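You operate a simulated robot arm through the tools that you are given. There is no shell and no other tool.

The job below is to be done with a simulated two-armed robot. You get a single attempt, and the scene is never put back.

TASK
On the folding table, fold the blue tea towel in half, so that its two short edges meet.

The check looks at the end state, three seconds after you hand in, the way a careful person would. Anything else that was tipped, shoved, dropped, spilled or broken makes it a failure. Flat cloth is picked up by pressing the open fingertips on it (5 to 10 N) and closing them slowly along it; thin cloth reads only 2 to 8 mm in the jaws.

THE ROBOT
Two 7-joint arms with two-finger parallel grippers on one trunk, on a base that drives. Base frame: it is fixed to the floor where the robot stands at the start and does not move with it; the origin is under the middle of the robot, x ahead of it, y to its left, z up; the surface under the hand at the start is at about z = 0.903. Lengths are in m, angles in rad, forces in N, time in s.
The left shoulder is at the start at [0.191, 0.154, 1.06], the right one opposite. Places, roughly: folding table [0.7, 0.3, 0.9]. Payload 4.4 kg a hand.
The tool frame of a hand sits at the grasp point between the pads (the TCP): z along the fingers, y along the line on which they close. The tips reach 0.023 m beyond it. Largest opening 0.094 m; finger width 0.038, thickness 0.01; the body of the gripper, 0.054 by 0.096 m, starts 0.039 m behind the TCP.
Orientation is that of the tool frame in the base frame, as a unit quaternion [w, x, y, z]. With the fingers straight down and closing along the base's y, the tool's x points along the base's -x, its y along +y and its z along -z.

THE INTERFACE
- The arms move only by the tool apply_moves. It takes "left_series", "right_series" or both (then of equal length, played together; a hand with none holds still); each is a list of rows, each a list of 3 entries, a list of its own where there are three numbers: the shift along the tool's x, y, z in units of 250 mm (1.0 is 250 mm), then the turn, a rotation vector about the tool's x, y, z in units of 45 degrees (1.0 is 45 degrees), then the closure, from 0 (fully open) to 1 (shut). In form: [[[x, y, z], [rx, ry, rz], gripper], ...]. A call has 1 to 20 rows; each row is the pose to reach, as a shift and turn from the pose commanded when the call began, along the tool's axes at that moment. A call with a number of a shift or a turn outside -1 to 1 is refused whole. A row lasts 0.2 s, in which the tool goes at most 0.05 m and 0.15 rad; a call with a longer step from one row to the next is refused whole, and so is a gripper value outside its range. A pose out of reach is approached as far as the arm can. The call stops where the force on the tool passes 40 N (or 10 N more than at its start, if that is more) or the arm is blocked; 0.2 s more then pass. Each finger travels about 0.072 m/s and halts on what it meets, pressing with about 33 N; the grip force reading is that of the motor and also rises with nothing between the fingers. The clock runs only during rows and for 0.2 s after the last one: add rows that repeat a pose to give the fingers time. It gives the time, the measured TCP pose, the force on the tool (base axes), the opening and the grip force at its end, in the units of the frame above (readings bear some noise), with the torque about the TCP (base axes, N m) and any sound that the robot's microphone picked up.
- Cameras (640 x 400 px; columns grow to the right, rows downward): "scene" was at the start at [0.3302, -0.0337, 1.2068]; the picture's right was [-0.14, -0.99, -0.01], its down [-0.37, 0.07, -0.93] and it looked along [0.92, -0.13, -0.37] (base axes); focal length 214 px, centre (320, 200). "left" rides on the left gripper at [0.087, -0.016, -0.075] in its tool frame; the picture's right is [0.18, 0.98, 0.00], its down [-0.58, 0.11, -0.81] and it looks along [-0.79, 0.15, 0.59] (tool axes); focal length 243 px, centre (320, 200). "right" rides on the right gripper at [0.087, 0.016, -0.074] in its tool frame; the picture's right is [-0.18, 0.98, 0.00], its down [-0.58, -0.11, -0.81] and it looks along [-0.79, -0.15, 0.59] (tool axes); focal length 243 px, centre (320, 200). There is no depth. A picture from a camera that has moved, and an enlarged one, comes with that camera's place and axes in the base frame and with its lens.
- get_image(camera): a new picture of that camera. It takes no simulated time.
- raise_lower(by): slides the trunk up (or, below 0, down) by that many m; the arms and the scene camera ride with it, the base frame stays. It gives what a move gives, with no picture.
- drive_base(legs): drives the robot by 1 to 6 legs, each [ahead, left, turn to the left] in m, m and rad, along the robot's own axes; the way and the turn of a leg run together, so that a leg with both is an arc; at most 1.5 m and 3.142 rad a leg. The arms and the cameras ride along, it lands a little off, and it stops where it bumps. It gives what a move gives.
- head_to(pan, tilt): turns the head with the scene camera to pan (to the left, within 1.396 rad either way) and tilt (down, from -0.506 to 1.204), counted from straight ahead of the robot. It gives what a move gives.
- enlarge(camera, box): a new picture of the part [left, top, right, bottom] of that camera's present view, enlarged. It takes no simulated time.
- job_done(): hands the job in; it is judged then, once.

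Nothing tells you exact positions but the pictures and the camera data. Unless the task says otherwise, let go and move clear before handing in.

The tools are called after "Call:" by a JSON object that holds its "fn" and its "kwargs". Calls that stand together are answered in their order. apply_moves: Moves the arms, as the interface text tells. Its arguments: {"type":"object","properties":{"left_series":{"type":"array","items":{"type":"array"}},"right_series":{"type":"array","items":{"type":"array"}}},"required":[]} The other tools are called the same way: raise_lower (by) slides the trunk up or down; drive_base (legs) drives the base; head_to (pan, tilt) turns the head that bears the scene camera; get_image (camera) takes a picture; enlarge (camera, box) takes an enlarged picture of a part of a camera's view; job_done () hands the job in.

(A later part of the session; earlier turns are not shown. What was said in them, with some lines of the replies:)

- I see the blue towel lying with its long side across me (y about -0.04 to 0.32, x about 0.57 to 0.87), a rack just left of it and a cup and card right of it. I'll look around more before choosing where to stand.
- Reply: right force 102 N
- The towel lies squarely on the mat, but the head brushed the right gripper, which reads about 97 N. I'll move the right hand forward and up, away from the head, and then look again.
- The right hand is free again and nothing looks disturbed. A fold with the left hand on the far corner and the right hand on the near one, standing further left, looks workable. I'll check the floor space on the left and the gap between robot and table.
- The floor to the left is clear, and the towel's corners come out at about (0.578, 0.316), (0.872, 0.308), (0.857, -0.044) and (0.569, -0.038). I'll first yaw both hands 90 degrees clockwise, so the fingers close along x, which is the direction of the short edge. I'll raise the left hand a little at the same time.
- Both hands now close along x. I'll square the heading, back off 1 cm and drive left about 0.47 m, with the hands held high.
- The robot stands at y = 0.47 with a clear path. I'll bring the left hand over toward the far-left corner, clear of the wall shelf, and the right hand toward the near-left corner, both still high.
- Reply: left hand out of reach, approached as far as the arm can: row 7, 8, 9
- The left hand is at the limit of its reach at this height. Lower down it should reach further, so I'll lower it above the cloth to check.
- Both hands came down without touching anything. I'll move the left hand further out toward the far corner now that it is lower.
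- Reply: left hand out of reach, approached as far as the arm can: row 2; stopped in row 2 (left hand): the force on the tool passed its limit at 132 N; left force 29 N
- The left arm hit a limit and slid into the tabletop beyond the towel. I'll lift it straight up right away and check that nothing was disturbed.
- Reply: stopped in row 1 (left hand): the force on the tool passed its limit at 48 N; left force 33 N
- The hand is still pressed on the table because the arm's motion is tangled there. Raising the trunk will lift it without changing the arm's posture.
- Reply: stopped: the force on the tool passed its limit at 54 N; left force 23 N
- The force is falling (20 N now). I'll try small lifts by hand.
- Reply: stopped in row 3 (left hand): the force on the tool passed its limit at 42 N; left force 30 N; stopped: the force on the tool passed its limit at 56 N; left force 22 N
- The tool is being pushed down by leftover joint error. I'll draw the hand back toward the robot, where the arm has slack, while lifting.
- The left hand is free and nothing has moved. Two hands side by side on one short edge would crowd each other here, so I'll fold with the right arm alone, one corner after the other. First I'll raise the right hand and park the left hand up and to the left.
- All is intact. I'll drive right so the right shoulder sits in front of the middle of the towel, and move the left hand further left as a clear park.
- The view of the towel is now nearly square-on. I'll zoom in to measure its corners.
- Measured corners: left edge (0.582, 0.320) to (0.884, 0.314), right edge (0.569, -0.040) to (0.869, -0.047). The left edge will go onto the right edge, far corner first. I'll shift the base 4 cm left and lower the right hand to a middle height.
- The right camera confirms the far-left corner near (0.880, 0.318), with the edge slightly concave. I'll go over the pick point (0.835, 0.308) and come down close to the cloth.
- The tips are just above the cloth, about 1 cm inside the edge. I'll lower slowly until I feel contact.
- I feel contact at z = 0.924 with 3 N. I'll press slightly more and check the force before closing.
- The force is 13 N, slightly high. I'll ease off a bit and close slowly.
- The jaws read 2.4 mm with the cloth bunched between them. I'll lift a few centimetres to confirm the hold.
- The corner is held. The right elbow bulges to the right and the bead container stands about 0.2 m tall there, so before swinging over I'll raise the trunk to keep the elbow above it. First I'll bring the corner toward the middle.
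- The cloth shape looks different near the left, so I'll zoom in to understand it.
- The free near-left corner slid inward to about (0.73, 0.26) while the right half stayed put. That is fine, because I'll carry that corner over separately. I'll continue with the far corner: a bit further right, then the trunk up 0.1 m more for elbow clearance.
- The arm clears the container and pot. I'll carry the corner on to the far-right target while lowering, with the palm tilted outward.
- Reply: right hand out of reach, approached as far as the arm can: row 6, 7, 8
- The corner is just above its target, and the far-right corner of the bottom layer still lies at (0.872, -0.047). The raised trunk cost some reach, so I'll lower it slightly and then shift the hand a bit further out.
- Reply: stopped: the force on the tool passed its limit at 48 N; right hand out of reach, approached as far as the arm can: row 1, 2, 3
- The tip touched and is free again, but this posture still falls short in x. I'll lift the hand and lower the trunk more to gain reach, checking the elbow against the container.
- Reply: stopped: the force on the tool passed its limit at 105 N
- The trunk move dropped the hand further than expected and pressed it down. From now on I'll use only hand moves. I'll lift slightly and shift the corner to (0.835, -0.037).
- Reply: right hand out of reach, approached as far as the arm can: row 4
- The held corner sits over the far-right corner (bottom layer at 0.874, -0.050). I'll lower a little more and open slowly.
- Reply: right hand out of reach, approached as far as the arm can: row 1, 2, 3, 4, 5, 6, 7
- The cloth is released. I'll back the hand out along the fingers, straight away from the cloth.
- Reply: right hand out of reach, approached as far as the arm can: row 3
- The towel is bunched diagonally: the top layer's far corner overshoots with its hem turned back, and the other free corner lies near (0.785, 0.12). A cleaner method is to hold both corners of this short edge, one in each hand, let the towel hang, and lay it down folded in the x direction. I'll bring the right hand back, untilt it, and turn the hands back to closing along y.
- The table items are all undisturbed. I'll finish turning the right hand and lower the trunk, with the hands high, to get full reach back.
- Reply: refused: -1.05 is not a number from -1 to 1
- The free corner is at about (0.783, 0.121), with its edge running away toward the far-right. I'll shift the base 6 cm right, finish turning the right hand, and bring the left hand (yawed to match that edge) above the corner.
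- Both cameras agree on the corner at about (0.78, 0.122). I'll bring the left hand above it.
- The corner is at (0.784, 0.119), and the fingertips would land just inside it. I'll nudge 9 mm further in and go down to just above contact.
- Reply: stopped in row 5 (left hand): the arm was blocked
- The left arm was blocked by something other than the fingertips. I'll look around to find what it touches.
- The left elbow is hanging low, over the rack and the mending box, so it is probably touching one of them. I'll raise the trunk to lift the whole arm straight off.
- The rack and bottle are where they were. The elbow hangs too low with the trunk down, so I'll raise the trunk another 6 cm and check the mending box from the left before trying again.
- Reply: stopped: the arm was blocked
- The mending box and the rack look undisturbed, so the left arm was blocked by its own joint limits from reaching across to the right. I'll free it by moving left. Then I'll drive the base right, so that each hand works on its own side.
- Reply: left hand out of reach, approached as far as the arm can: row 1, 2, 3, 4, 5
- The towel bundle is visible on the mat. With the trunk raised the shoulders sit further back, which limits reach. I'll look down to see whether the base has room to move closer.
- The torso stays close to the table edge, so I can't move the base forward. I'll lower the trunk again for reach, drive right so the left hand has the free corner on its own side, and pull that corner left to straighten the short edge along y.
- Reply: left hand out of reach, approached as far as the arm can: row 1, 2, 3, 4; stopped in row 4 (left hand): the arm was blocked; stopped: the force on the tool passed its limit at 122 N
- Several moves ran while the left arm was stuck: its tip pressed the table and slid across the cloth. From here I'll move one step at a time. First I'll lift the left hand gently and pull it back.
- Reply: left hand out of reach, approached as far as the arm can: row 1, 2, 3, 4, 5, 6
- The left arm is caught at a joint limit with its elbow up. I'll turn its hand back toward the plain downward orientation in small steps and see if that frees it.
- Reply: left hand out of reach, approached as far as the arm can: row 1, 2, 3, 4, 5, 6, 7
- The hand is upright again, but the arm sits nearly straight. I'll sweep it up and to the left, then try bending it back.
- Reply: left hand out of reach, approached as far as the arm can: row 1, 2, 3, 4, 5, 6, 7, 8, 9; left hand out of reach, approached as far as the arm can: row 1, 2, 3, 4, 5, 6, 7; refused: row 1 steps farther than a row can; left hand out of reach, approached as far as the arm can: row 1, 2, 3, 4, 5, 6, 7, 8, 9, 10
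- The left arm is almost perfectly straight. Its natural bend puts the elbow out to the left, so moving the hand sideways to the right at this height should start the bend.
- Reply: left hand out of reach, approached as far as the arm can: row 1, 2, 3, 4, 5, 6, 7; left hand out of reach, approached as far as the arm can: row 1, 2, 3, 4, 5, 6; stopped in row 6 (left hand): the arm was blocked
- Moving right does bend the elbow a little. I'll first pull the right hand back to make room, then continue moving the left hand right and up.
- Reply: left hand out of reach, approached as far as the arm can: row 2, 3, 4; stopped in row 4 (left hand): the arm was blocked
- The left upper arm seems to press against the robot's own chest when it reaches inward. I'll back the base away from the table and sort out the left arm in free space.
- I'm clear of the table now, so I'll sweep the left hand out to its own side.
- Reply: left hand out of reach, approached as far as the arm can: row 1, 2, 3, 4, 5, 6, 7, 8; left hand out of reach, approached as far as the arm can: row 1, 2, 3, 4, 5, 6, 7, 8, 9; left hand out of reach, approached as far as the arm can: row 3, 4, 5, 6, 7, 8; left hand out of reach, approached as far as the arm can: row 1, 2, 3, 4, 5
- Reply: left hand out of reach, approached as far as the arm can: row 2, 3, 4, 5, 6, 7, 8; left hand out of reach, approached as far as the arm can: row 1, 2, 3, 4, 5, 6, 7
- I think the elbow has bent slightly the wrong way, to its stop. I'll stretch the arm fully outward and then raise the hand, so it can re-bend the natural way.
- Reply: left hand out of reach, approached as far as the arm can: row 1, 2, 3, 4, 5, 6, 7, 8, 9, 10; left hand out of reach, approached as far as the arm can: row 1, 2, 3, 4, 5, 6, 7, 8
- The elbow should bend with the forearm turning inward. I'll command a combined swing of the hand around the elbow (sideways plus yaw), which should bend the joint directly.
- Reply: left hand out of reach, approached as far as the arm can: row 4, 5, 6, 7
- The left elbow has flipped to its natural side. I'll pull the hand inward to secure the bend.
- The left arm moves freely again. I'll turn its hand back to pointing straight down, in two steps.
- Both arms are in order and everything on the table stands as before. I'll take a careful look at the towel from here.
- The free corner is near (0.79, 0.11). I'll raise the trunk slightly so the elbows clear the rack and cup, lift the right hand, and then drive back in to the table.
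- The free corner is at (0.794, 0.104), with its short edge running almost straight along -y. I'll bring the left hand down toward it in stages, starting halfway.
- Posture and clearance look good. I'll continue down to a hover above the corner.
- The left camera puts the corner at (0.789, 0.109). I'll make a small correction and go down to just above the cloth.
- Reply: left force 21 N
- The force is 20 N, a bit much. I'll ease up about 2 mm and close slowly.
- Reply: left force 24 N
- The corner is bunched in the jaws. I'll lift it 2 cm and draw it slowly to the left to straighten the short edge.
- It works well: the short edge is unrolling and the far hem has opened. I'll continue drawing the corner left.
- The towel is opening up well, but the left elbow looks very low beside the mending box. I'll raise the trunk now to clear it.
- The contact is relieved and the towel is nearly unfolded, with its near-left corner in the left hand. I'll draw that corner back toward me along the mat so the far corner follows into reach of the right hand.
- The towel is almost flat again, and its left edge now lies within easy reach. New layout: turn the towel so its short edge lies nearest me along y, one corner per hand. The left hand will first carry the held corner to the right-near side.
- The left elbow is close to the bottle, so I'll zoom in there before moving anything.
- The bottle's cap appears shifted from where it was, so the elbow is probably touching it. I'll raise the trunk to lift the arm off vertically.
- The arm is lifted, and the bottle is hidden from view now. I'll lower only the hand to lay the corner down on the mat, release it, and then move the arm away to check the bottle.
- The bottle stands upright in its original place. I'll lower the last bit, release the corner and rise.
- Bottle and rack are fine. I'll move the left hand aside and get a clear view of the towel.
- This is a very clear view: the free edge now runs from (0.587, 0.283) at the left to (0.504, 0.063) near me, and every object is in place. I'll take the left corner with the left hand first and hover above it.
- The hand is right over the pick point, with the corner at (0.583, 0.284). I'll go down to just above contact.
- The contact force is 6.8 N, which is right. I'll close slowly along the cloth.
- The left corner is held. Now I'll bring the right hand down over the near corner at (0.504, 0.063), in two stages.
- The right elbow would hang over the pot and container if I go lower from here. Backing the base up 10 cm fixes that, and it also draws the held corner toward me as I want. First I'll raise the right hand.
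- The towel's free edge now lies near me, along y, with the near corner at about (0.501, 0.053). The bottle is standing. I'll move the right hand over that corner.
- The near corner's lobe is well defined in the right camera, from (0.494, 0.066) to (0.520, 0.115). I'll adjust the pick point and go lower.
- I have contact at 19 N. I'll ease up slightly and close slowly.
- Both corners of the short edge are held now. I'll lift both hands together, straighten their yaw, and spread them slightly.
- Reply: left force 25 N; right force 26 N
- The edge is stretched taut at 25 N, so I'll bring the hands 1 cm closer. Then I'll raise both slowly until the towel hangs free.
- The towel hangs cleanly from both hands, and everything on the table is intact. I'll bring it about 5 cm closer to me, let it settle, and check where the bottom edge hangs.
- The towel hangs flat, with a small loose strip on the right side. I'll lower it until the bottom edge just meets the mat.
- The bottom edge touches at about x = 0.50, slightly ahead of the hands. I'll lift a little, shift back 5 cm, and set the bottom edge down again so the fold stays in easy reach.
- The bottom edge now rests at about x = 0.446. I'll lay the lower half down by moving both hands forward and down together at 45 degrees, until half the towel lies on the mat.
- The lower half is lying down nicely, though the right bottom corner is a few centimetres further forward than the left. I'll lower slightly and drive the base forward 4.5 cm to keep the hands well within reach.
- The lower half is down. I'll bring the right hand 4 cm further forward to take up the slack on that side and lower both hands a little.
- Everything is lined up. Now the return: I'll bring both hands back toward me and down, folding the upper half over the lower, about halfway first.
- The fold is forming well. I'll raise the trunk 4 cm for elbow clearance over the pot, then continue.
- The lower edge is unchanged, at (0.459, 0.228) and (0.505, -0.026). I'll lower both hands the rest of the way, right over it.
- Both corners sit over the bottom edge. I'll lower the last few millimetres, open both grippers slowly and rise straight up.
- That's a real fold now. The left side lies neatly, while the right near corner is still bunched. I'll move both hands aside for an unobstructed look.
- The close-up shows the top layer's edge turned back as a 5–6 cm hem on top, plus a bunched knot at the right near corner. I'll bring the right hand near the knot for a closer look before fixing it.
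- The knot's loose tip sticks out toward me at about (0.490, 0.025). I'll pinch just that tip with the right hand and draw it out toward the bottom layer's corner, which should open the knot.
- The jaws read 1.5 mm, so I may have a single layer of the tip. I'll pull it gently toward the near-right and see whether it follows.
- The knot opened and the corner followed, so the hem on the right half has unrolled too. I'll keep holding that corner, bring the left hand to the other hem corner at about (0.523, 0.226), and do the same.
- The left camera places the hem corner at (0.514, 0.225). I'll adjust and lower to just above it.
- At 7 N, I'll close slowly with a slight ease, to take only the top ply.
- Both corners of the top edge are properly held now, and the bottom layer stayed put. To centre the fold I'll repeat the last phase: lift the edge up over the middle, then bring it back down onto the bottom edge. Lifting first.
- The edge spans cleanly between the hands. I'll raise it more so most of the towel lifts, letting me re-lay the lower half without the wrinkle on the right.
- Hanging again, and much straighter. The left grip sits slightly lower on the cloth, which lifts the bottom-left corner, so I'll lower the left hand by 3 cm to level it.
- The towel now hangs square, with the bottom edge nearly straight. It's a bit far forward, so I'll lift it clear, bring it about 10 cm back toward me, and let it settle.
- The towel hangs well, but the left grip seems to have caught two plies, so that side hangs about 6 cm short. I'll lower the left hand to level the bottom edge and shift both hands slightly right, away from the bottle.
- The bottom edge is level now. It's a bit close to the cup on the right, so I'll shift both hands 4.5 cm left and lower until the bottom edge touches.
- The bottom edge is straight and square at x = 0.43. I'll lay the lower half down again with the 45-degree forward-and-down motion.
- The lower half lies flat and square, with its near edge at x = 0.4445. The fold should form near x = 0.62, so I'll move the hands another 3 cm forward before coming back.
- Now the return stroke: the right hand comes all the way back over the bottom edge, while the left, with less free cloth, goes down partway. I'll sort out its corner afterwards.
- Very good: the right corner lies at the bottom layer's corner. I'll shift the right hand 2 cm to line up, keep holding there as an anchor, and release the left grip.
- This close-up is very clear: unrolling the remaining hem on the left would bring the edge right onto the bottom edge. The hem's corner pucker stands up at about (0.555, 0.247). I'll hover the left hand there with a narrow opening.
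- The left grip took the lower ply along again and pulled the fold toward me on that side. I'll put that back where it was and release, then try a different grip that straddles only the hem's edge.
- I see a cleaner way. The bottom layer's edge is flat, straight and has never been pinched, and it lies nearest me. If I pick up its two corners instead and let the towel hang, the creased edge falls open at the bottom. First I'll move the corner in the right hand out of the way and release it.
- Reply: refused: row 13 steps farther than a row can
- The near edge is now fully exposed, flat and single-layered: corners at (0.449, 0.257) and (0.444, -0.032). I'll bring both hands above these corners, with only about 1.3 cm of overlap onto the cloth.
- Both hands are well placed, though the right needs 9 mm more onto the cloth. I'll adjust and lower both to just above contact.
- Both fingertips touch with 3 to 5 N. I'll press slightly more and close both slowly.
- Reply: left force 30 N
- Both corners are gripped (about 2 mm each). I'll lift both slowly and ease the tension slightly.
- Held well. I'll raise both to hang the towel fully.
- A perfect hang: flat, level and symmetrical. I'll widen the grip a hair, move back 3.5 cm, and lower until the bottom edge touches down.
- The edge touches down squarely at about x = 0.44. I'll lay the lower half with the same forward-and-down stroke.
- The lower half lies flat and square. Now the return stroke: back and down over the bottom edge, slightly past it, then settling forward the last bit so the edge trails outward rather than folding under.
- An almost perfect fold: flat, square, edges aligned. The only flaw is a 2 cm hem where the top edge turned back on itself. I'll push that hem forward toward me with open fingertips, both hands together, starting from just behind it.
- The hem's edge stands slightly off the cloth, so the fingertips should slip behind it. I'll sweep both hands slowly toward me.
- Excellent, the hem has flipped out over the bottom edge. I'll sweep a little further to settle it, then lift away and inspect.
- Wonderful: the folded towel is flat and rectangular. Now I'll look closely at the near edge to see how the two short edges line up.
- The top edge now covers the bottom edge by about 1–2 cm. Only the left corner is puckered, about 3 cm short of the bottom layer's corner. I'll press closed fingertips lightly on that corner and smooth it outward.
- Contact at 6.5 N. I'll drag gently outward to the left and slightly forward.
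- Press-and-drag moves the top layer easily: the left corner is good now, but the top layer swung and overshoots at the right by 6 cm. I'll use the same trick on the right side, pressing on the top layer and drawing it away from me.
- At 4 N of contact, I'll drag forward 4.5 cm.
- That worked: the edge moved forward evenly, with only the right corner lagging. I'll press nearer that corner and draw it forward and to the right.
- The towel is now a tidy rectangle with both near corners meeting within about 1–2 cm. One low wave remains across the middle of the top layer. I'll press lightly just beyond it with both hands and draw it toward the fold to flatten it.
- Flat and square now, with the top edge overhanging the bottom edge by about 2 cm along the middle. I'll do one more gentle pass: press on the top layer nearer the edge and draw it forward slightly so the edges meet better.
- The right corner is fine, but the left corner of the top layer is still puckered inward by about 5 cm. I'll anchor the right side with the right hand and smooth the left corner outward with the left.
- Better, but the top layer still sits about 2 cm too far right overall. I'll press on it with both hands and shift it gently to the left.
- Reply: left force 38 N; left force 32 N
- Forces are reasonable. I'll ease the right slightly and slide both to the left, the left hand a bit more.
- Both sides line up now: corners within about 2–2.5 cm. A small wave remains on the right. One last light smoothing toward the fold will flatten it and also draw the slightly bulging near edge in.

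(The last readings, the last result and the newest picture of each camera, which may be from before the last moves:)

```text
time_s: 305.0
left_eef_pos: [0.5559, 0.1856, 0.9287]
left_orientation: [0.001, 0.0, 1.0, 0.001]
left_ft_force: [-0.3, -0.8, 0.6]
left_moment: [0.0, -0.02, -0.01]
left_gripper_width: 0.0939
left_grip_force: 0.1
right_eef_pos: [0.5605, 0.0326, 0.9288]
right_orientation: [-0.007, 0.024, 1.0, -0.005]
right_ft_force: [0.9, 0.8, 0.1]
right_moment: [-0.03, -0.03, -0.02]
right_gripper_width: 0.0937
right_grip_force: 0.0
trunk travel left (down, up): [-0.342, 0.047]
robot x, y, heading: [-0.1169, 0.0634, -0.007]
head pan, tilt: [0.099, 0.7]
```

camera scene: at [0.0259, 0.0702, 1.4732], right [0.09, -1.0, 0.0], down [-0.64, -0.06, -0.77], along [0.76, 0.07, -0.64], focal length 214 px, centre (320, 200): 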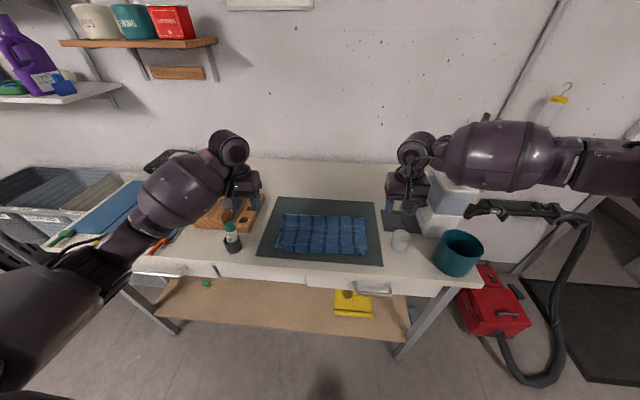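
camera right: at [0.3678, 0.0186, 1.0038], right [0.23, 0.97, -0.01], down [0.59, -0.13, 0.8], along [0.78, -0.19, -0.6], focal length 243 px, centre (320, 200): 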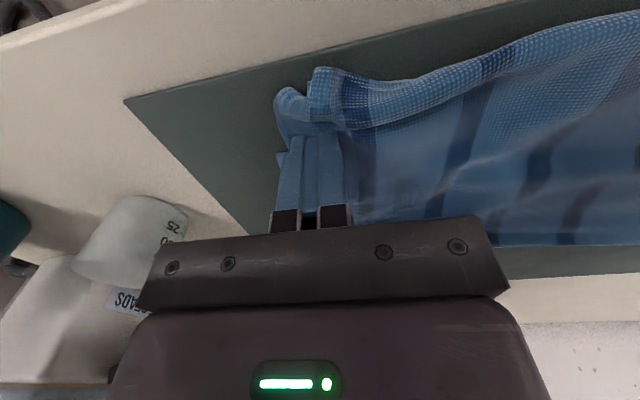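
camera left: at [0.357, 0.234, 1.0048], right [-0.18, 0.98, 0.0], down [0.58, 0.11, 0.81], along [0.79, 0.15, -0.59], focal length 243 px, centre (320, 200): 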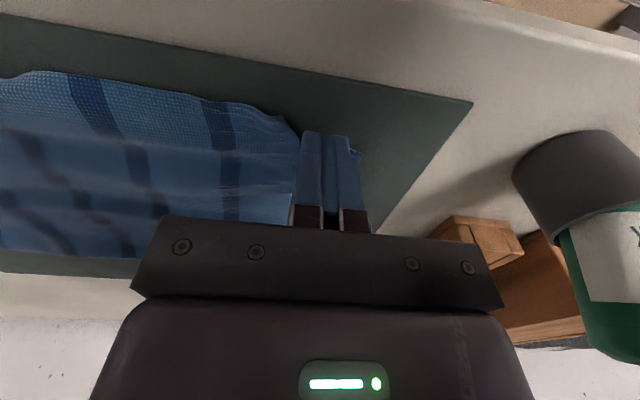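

Call:
{"fn": "apply_moves", "kwargs": {"left_series": [[[0, 0, 0.004], [0, 0, 0], 0.0], [[-0.01, 0, 0.006], [0, 0, 0], 0.0], [[-0.03, 0, 0.006], [0, 0, 0], 0.0], [[-0.05, 0, 0.006], [0, 0, 0], 0.0], [[-0.07, 0, 0.006], [0, 0, 0], 0.0], [[-0.08, 0, 0.006], [0, 0, 0], 0.0]], "right_series": [[[0, 0, 0.004], [0, 0, 0], 0.0], [[-0.01, 0, 0.006], [0, 0, 0], 0.0], [[-0.03, 0, 0.006], [0, 0, 0], 0.0], [[-0.05, 0, 0.006], [0, 0, 0], 0.0], [[-0.07, 0, 0.006], [0, 0, 0], 0.0], [[-0.08, 0, 0.006], [0, 0, 0], 0.0]]}}

Call:
{"fn": "apply_moves", "kwargs": {"left_series": [[[0, 0, -0.04], [0, 0, 0], 0.0], [[0, 0, -0.18], [0, 0, 0], 0.0], [[0.06, 0.1, -0.32], [0, 0, 0], 0.2], [[0.14, 0.22, -0.44], [0, 0, 0], 0.4], [[0.24, 0.35, -0.54], [0, 0, 0], 0.5], [[0.34, 0.48, -0.64], [0, 0, 0], 0.5], [[0.36, 0.6, -0.76], [0, 0, 0], 0.5]], "right_series": [[[0, 0, -0.04], [0, 0, 0], 0.0], [[0, 0, -0.18], [0, 0, 0], 0.0], [[0.06, -0.08, -0.32], [0, 0, 0], 0.2], [[0.14, -0.18, -0.45], [0, 0, 0], 0.4], [[0.22, -0.28, -0.58], [0, 0, 0], 0.5], [[0.3, -0.38, -0.7], [0, 0, 0], 0.5], [[0.34, -0.48, -0.82], [0, 0, 0], 0.5]]}}

Call:
{"fn": "get_image", "kwargs": {"camera": "scene"}}

Call:
{"fn": "enlarge", "kwargs": {"camera": "scene", "box": [268, 195, 388, 270]}}

Call:
{"fn": "enlarge", "kwargs": {"camera": "scene", "box": [268, 225, 328, 265]}}

Call:
{"fn": "enlarge", "kwargs": {"camera": "scene", "box": [325, 225, 385, 265]}}

```text
time_s: 306.4
left_eef_pos: [0.5765, 0.1873, 0.929]
left_orientation: [0.001, 0.0, 1.0, 0.001]
left_ft_force: [-0.5, -0.7, 0.6]
left_moment: [0.01, 0.0, -0.01]
left_gripper_width: 0.094
left_grip_force: 0.2
right_eef_pos: [0.5791, 0.0311, 0.9295]
right_orientation: [-0.007, 0.023, 1.0, -0.005]
right_ft_force: [-3.8, -0.6, 6.3]
right_moment: [0.29, 0.0, 0.12]
right_gripper_width: 0.0933
right_grip_force: 0.1
trunk travel left (down, up): [-0.342, 0.047]
robot x, y, heading: [-0.1158, 0.0624, -0.003]
head pan, tilt: [0.099, 0.7]
```

```text
time_s: 308.0
left_eef_pos: [0.4848, 0.337, 1.119]
left_orientation: [0.0, 0.002, 1.0, 0.001]
left_ft_force: [-0.7, 0.4, 0.1]
left_moment: [0.0, -0.01, 0.04]
left_gripper_width: 0.0471
left_grip_force: 0.0
right_eef_pos: [0.4899, -0.0834, 1.1354]
right_orientation: [-0.007, 0.023, 1.0, -0.004]
right_ft_force: [0.1, -0.7, 0.2]
right_moment: [-0.02, -0.01, -0.02]
right_gripper_width: 0.0469
right_grip_force: 0.1
trunk travel left (down, up): [-0.342, 0.047]
robot x, y, heading: [-0.1159, 0.0651, -0.013]
head pan, tilt: [0.099, 0.7]
```

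```text
taken
camera scene: at [0.0261, 0.0691, 1.4732], right [0.09, -1.0, 0.0], down [-0.64, -0.06, -0.77], along [0.76, 0.07, -0.64], focal length 214 px, centre (320, 200)
```

scene: 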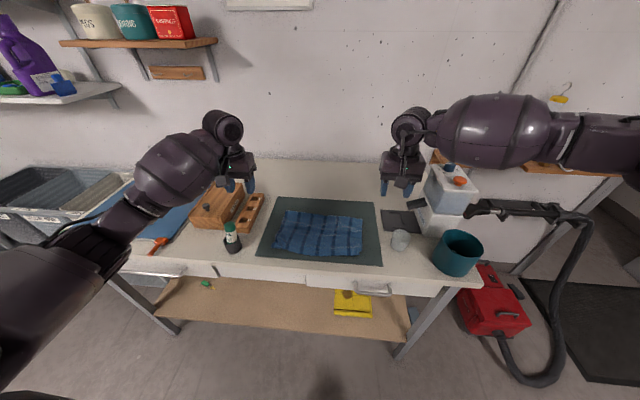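

```text
5.33 times, centred on (328, 232) of scene
camera zoom: at [0.0261, 0.0691, 1.4732], right [0.09, -1.0, 0.0], down [-0.64, -0.06, -0.77], along [0.76, 0.07, -0.64], focal length 1144 px, centre (277, 27)
```

zoom: 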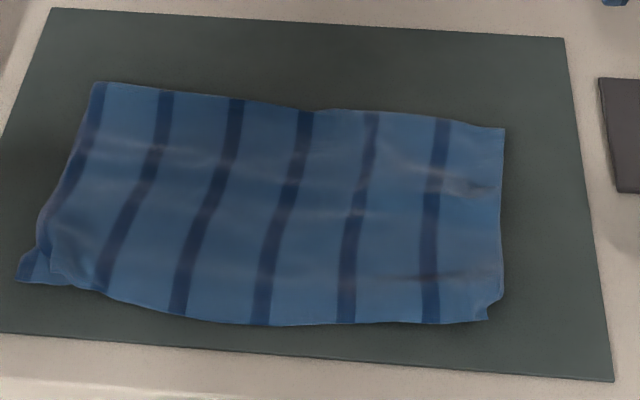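

```text
10.00 times, centred on (298, 245) of scene
camera zoom: at [0.0261, 0.0691, 1.4732], right [0.09, -1.0, 0.0], down [-0.64, -0.06, -0.77], along [0.76, 0.07, -0.64], focal length 2145 px, centre (540, -250)
```

zoom: 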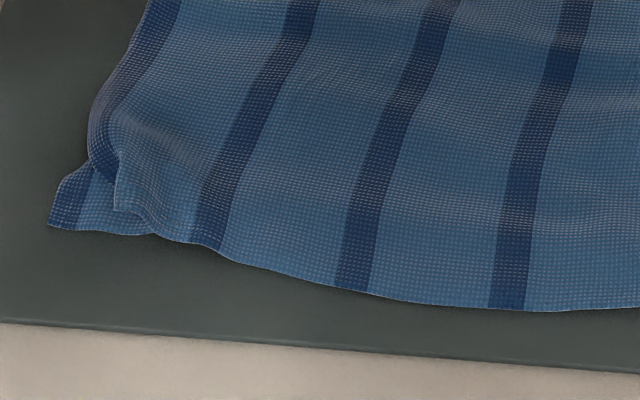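

```text
10.00 times, centred on (355, 245) of scene
camera zoom: at [0.0261, 0.0691, 1.4732], right [0.09, -1.0, 0.0], down [-0.64, -0.06, -0.77], along [0.76, 0.07, -0.64], focal length 2145 px, centre (-30, -250)
```

zoom: 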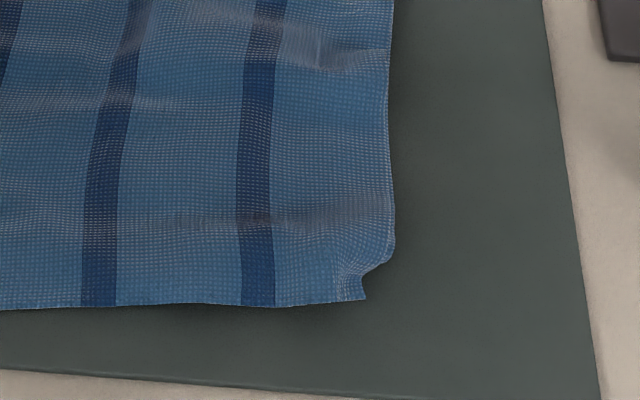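

The towel lies folded in half with its short edges together, corners within about 2 cm, and nothing else disturbed. I'll raise the hands, back away and take a final look at everything.

Call:
{"fn": "apply_moves", "kwargs": {"left_series": [[[0, 0, -0.15], [0, 0, 0], 0.5], [[0, 0, -0.3], [0, 0, 0], 0.5], [[0, 0, -0.4], [0, 0, 0], 0.5]], "right_series": [[[0, 0, -0.15], [0, 0, 0], 0.5], [[0, 0, -0.3], [0, 0, 0], 0.5], [[0, 0, -0.4], [0, 0, 0], 0.5]]}}

Call:
{"fn": "drive_base", "kwargs": {"legs": [[-0.2, 0.0, 0.0]]}}

Call:
{"fn": "get_image", "kwargs": {"camera": "scene"}}

Call:
{"fn": "enlarge", "kwargs": {"camera": "scene", "box": [180, 150, 480, 300]}}

```text
time_s: 308.8
left_eef_pos: [0.4841, 0.3377, 1.2202]
left_orientation: [0.001, 0.0, 1.0, 0.0]
left_ft_force: [-0.4, 0.7, -0.9]
left_moment: [-0.02, 0.01, 0.02]
left_gripper_width: 0.0472
left_grip_force: 0.0
right_eef_pos: [0.4929, -0.0846, 1.2328]
right_orientation: [-0.007, 0.023, 1.0, -0.005]
right_ft_force: [-0.9, -0.2, -0.4]
right_moment: [0.0, 0.01, -0.02]
right_gripper_width: 0.0469
right_grip_force: 0.1
trunk travel left (down, up): [-0.342, 0.047]
robot x, y, heading: [-0.1155, 0.0616, -0.005]
head pan, tilt: [0.099, 0.7]
```

```text
time_s: 310.4
left_eef_pos: [0.2831, 0.3363, 1.2197]
left_orientation: [0.001, 0.003, 1.0, 0.0]
left_ft_force: [0.0, 0.1, 1.1]
left_moment: [0.05, 0.02, 0.0]
left_gripper_width: 0.0473
left_grip_force: 0.1
right_eef_pos: [0.2893, -0.0856, 1.2327]
right_orientation: [-0.007, 0.026, 1.0, -0.005]
right_ft_force: [-0.3, -1.1, 0.5]
right_moment: [-0.06, -0.03, 0.02]
right_gripper_width: 0.0471
right_grip_force: 0.1
trunk travel left (down, up): [-0.342, 0.047]
robot x, y, heading: [-0.3225, 0.0645, -0.01]
head pan, tilt: [0.099, 0.7]
```

```text
taken
camera scene: at [-0.1756, 0.0704, 1.4732], right [0.09, -1.0, 0.0], down [-0.64, -0.06, -0.77], along [0.76, 0.07, -0.64], focal length 214 px, centre (320, 200)
```

scene: 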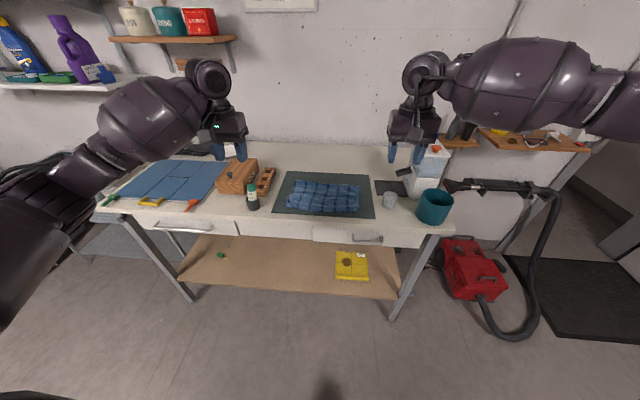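

```text
2.13 times, centred on (330, 225) of scene
camera zoom: at [-0.1756, 0.0704, 1.4732], right [0.09, -1.0, 0.0], down [-0.64, -0.06, -0.77], along [0.76, 0.07, -0.64], focal length 458 px, centre (299, 147)
```

zoom: 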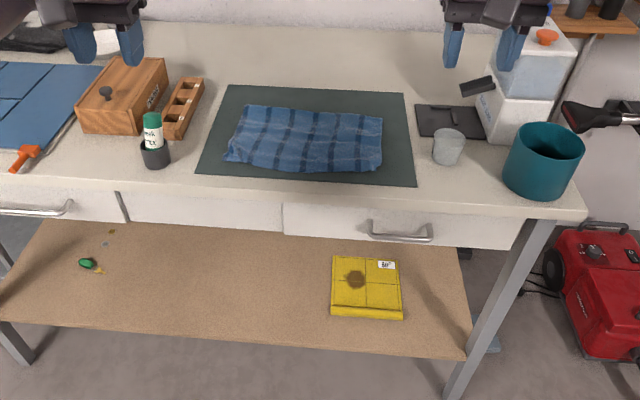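

The final view shows the towel folded flat in half on the mat, with the rack, mending box, bottle, cup, card, pot and container upright in their places. Both hands are open and clear, so I'm handing in.

Call:
{"fn": "job_done", "kwargs": {}}

```text
The job is handed in.
```

I've handed the job in: the blue tea towel is folded in half on the folding table, with its two short edges brought together. I don't have the judging result.

- **Fold:** the towel lies flat in a rectangle on the mat. In the last close-up the matching corners were about 2 cm apart. The top edge overhangs the bottom one by up to about 2.5 cm in the middle, and one or two shallow ripples remain in the top layer.
- **Getting there:** it took several attempts. The cloth was unfolded and re-hung more than once before it lay well.
- **Contact along the way:**
  - The robot's head pushed against its own right gripper once.
  - The left hand pressed hard on the tabletop (up to 132 N).
  - The left arm touched something at the rack or mending box, and probably brushed the bottle.
- **Other items:** in the final pictures everything else on the table stands upright and where it was, as far as I can tell. That includes the rack, mending box, bottle, cup, card, pot and bead container.

Both grippers are open and the robot has backed about 20 cm away from the table.
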